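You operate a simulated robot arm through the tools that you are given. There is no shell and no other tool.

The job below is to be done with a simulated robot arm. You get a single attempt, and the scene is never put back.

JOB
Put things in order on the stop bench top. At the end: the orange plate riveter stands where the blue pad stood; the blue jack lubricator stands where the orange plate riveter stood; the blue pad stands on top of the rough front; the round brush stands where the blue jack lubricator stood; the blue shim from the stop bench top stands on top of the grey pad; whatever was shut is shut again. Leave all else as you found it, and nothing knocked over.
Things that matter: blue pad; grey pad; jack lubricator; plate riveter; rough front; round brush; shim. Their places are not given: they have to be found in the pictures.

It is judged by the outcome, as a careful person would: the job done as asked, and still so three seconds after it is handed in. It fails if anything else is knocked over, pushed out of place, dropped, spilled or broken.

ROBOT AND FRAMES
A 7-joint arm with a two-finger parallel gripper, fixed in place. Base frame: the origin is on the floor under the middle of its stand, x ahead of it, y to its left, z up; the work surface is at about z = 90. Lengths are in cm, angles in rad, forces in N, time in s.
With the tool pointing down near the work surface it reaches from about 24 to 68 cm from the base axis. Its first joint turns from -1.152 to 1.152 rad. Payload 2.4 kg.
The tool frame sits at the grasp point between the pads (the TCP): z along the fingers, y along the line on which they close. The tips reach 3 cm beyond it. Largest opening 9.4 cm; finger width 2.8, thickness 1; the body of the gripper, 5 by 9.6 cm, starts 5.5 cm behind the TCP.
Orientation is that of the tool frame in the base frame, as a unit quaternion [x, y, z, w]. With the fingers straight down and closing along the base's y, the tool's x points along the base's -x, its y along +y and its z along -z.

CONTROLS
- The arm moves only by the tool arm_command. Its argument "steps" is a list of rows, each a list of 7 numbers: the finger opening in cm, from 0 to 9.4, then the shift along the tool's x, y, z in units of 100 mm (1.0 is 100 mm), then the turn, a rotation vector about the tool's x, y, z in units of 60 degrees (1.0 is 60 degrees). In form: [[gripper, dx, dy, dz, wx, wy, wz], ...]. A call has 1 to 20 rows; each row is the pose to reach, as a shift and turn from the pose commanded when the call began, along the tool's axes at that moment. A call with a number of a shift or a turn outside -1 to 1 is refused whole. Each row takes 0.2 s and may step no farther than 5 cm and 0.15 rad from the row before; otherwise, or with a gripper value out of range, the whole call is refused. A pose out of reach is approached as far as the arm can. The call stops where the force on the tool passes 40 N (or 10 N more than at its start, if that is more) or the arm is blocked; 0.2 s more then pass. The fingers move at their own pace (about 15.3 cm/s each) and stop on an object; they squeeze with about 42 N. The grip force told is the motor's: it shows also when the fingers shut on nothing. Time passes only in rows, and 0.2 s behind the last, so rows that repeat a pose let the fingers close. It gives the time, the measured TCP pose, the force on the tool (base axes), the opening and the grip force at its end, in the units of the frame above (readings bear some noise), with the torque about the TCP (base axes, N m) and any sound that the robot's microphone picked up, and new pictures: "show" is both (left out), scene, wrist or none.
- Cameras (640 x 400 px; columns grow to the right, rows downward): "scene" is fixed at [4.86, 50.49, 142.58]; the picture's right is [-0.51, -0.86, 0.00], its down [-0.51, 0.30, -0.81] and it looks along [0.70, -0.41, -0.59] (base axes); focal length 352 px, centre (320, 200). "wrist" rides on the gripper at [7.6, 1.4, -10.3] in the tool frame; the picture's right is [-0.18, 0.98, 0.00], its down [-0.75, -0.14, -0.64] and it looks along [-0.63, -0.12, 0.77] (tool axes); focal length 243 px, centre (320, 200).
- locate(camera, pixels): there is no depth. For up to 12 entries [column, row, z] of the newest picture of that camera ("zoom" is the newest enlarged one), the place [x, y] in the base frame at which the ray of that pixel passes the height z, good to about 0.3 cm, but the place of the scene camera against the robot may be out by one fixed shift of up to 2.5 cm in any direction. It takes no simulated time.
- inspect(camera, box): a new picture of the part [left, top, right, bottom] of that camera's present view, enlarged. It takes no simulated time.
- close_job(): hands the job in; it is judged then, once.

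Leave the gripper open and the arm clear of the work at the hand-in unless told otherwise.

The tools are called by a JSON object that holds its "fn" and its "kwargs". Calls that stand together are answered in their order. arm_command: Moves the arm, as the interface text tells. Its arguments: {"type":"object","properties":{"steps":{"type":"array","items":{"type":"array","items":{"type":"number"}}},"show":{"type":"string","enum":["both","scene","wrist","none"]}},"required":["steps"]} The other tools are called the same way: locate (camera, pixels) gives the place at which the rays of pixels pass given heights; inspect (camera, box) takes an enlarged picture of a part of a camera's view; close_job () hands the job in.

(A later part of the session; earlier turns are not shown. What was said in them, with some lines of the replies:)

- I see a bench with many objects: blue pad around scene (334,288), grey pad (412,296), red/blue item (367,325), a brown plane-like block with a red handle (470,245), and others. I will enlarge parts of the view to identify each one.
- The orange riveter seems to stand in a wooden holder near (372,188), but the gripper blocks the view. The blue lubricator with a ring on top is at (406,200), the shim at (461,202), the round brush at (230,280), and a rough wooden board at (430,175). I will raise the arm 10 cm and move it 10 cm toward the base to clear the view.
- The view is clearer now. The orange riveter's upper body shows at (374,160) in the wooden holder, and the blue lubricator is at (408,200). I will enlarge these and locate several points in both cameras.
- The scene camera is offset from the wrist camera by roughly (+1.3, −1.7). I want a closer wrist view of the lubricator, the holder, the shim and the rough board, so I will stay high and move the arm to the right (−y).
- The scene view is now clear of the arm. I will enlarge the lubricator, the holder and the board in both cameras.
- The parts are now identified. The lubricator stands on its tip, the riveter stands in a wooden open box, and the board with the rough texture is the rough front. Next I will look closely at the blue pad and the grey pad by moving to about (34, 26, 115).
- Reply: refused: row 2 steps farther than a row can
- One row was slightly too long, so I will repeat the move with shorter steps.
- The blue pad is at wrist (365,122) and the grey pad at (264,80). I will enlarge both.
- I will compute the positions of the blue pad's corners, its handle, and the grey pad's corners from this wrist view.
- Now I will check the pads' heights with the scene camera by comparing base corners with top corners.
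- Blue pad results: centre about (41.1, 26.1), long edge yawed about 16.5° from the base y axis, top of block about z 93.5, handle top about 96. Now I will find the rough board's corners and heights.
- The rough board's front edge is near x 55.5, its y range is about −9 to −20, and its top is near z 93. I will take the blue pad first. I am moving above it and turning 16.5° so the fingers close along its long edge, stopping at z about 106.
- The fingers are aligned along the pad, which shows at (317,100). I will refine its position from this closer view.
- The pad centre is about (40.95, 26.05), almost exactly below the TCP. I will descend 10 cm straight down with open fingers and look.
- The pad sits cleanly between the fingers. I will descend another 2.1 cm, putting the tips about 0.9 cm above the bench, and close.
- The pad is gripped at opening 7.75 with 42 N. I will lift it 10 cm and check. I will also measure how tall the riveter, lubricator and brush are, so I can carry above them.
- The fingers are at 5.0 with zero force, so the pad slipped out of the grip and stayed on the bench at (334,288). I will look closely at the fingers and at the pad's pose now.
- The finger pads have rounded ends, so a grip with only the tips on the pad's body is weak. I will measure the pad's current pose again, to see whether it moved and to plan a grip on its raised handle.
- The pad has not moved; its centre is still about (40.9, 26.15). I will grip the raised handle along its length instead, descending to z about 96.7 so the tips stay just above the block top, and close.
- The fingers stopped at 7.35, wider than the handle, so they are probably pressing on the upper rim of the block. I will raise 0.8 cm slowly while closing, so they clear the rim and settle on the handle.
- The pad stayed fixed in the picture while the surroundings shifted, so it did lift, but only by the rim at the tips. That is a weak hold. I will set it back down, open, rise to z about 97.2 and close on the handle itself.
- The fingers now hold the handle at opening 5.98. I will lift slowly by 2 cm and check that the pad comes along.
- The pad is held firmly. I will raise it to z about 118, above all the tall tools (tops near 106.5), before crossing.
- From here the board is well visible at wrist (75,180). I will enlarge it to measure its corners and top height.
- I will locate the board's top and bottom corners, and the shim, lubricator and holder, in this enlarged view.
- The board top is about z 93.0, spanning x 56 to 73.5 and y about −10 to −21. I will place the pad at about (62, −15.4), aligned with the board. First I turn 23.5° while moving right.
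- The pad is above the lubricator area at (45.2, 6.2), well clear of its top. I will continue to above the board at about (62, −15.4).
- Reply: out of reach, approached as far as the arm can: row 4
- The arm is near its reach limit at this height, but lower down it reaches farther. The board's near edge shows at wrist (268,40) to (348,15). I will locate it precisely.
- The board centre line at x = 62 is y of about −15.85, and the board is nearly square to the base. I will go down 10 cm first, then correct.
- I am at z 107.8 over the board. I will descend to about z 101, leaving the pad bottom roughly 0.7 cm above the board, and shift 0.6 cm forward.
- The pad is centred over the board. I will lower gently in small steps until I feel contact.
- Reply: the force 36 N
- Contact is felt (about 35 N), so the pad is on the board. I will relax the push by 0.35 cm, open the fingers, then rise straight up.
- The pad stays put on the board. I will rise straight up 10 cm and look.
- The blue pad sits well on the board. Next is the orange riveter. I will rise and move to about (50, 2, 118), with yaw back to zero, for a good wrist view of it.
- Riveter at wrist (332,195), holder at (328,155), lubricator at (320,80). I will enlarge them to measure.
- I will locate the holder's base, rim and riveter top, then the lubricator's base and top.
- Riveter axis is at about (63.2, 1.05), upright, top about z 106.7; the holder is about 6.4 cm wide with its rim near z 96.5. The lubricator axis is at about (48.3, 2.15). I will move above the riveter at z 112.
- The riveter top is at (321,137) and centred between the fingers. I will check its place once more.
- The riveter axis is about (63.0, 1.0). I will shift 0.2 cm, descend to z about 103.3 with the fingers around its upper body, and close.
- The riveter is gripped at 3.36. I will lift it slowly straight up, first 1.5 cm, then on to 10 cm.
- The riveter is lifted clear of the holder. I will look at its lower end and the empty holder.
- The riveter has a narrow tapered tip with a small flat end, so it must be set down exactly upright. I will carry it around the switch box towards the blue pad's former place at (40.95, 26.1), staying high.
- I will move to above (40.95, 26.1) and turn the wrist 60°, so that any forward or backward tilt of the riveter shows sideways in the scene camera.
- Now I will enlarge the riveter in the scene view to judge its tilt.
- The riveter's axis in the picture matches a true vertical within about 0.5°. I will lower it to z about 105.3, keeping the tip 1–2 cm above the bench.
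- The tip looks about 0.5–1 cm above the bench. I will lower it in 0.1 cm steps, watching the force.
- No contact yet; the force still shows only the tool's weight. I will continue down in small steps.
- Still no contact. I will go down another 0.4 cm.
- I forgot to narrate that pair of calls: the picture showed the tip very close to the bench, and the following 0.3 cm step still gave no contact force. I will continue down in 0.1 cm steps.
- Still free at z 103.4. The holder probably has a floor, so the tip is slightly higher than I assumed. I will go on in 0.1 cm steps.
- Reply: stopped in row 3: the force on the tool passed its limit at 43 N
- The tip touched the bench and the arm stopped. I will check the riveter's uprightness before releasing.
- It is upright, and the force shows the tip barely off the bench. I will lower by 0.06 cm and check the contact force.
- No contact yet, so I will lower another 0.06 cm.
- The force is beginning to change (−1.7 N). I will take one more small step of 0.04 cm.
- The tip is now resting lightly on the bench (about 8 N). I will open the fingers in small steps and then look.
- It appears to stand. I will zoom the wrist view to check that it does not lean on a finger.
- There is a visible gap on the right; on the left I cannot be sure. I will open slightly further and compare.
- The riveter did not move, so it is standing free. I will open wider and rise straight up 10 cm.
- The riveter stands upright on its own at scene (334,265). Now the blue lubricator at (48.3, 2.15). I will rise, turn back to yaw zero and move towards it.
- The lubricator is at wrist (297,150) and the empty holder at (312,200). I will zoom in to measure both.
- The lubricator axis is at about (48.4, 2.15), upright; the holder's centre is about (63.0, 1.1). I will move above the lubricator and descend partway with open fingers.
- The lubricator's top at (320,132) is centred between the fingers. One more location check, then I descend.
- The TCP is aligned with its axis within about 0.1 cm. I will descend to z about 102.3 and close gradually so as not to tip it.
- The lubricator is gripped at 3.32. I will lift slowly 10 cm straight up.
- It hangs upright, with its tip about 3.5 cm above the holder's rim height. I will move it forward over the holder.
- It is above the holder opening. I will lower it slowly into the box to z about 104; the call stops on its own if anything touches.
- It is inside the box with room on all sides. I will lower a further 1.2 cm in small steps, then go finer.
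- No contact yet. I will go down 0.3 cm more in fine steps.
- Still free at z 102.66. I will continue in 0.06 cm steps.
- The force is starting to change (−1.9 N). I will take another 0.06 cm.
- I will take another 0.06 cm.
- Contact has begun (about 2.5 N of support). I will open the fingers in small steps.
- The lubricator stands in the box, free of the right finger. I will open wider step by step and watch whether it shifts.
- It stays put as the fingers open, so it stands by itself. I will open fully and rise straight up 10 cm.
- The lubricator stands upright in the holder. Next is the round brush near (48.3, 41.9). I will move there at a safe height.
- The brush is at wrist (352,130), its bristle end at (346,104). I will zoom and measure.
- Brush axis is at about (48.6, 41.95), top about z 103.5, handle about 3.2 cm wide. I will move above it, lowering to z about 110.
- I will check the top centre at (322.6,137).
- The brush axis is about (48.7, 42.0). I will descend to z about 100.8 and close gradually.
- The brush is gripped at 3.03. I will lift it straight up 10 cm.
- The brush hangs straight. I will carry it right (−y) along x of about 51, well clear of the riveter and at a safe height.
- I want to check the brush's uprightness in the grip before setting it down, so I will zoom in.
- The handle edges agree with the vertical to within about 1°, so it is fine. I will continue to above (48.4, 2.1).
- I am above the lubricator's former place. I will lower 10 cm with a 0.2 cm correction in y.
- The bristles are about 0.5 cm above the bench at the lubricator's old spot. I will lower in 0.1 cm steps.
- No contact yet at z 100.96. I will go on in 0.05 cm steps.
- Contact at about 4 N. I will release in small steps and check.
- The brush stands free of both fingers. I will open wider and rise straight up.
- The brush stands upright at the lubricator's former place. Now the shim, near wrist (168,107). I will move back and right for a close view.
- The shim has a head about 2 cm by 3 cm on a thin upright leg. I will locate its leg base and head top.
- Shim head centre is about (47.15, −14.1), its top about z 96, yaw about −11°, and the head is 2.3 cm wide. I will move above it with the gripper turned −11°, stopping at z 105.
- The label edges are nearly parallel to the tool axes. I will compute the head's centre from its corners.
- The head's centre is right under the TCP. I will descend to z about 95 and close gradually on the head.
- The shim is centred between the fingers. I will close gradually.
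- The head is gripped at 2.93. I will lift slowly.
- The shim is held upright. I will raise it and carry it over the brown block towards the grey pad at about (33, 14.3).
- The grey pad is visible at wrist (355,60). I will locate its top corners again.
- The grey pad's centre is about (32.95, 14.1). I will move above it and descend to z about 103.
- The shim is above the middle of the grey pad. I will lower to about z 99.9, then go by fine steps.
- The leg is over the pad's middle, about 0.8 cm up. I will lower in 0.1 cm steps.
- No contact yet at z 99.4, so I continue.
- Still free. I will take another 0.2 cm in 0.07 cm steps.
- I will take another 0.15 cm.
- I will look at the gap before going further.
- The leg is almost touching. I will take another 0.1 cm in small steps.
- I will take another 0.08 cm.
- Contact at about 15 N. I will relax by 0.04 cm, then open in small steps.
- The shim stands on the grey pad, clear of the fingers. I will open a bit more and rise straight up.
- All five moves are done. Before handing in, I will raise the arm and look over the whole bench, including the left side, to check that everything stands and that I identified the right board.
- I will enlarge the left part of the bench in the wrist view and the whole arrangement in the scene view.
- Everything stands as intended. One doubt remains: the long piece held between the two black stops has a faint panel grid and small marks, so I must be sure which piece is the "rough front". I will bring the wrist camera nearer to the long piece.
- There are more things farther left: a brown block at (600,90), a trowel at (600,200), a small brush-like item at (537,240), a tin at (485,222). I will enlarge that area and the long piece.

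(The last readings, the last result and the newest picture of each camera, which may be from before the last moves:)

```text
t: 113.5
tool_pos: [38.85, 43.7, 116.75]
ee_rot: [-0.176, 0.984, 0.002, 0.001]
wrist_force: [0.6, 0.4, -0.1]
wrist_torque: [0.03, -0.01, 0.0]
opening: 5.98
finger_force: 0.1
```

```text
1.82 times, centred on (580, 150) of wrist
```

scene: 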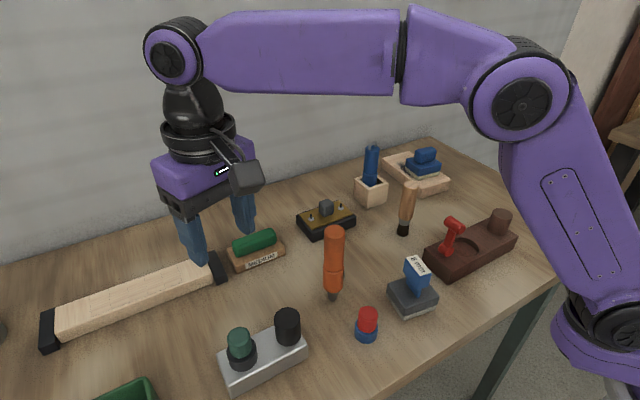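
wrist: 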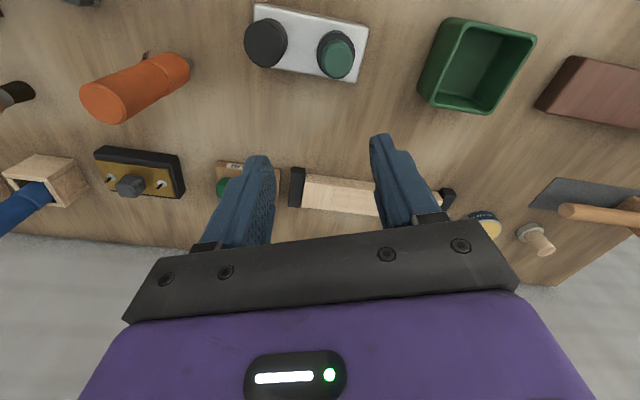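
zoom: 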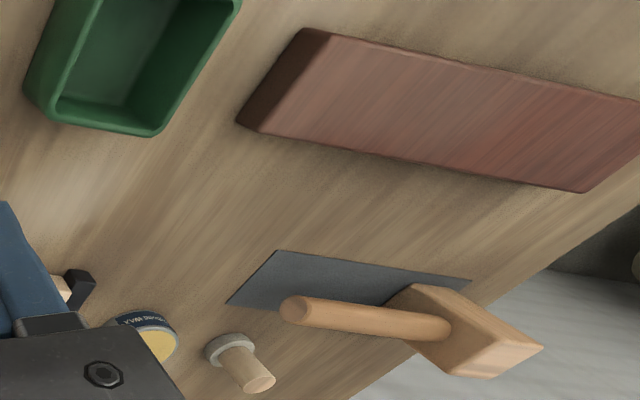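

There is also a red-brown board at the far left. I will locate it and compare its size and surface with the light board.

{"fn": "locate", "kwargs": {"camera": "wrist", "pixels": [[535, 103, 90], [571, 58, 90], [540, 107, 93], [578, 60, 93], [639, 70, 93], [639, 125, 93], [590, 172, 90], [537, 240, 93], [485, 222, 93], [480, 65, 93], [345, 195, 94]]}}

{"fn": "arm_command", "kwargs": {"steps": [[6, 0.2, 0.3, -0.3, 0, 0, -0.13], [6, 0.4, 0.6, -0.5, 0, 0, -0.26], [6, 0.6, 0.9, -0.6, 0, 0, -0.39], [6, 0.8, 1.0, -0.6, 0, 0, -0.52]]}}

```text
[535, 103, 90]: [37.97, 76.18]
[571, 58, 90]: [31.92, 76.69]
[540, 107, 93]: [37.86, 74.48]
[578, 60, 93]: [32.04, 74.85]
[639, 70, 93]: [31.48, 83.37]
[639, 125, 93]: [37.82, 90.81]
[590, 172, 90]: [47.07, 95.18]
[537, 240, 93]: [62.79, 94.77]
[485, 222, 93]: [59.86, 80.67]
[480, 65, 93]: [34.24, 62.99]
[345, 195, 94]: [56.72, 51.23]
```

```text
t: 114.5
tool_pos: [28.03, 50.24, 122.88]
ee_rot: [-0.435, 0.901, 0.0, 0.002]
wrist_force: [0.0, 0.0, -0.4]
wrist_torque: [0.02, 0.0, -0.01]
opening: 5.99
finger_force: 0.1
```

scene: 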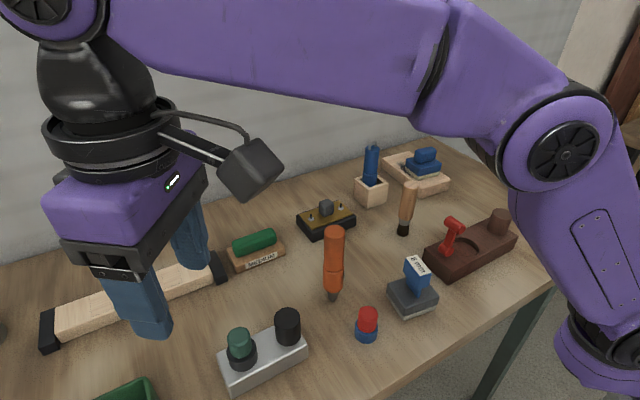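
wrist: 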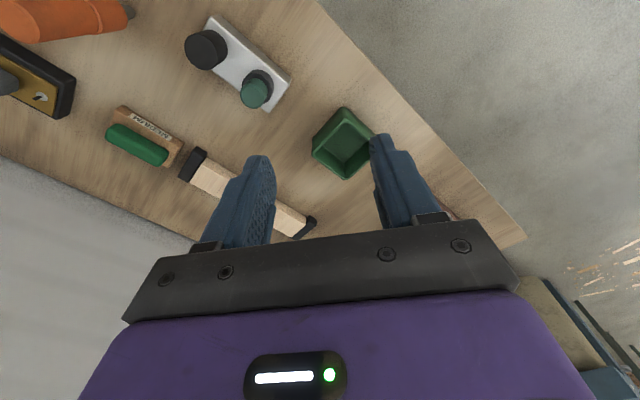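

The red-brown board lies at x 32–38, y 75–95, and the long piece starts beyond radius 70. Both are out of the arm's reach, so the light board with the rough surface, where the blue pad now stands, is the rough front. I will bring the arm back to a clear place high over the bench, with the gripper open, and take a last look.

{"fn": "arm_command", "kwargs": {"steps": [[9.4, 0.1, -0.11, 0, 0, 0, 0.12], [9.4, 0.2, -0.22, 0, 0, 0, 0.24], [9.4, 0.3, -0.33, 0, 0, 0, 0.37], [9.4, 0.4, -0.45, 0, 0, 0, 0.5], [9.4, 0.5, -0.57, 0, 0, 0, 0.63], [9.4, 0.58, -0.68, 0, 0, 0, 0.75], [9.4, 0.658, -0.779, 0, 0, 0, 0.858]], "show": "none"}}

{"fn": "arm_command", "kwargs": {"steps": [[9.4, 0, -0.3, -0.1, 0, 0, 0], [9.4, 0, -0.6, -0.2, 0, 0, 0], [9.4, 0, -1.0, -0.3, 0, 0, 0]], "show": "none"}}

{"fn": "arm_command", "kwargs": {"steps": [[9.4, 0, -0.3, 0, 0, 0, 0], [9.4, 0, -0.6, 0, 0, 0, 0], [9.4, 0, -1.0, 0, 0, 0, 0], [9.4, 0, -1.0, 0, 0, 0, 0]]}}

```text
t: 116.1
tool_pos: [30.13, 40.1, 122.67]
ee_rot: [0.002, 1.0, 0.0, 0.001]
wrist_force: [-0.8, -0.5, 0.1]
wrist_torque: [0.01, -0.01, 0.02]
opening: 9.4
finger_force: 0.1
```

```text
t: 116.9
tool_pos: [30.14, 30.3, 125.95]
ee_rot: [0.001, 1.0, 0.001, 0.001]
wrist_force: [-0.5, -0.3, 0.3]
wrist_torque: [0.0, 0.01, -0.05]
opening: 9.38
finger_force: 0.1
```

```text
t: 117.9
tool_pos: [30.21, 20.3, 125.89]
ee_rot: [0.0, 1.0, 0.001, 0.001]
wrist_force: [-0.7, 0.4, -0.6]
wrist_torque: [-0.02, 0.03, -0.01]
opening: 9.38
finger_force: 0.1
```

scene: 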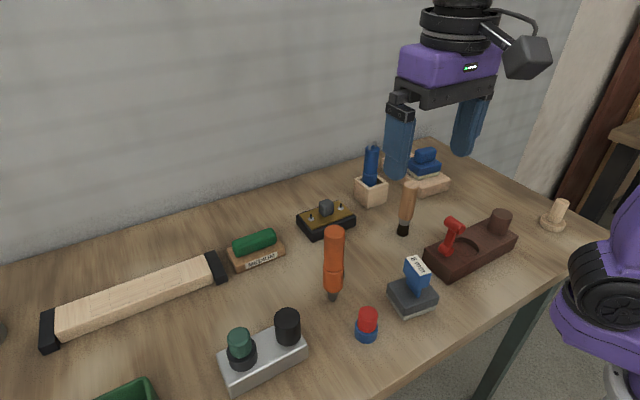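
wrist: 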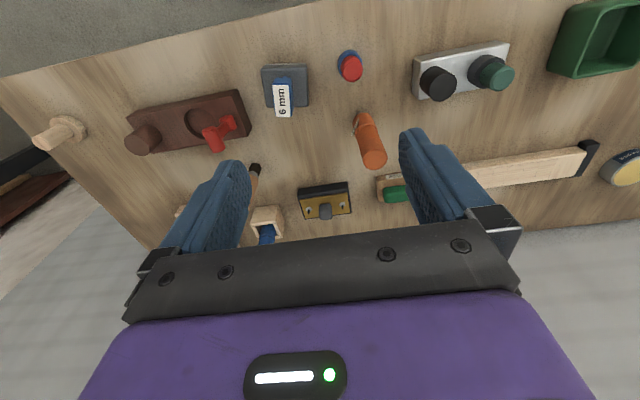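

Final state as seen in the pictures:
- The riveter stands at (334,265), where the blue pad was.
- The lubricator stands in the wooden holder at (371,175).
- The blue pad sits on the rough board.
- The brush stands at (408,208), where the lubricator was.
- The shim stands on the grey pad at (415,285).

Everything else looks unchanged, nothing was opened, the gripper is open and the arm is clear. I am handing in the job.

{"fn": "close_job", "kwargs": {}}

```text
The job is handed in.
```

The job is handed in, and all five moves are done. In the last pictures everything stood upright, but I don't have the judge's result yet.

- **Orange plate riveter:** it stands on its tip where the blue pad was. The tip is only about 1.2 cm across, so this is the least steady of the five. It stayed put once the fingers were off it.
- **Blue jack lubricator:** it stands in the wooden holder where the riveter was.
- **Blue pad:** it lies on the rough board at the back right. I took that light board with the pitted surface to be the "rough front". The other two boards it could have meant are out of the arm's reach.
- **Round brush:** it stands where the lubricator was.
- **Blue shim:** it stands upright on the grey pad.

My first grip on the blue pad slipped, and a second lifted it only about 1 cm by its rim, so I set it back down. I then picked it up by the handle, and it was not dropped.

I opened nothing, so there was nothing to shut again. I saw nothing else moved or knocked over. The arm finished high over the bench with the gripper open.
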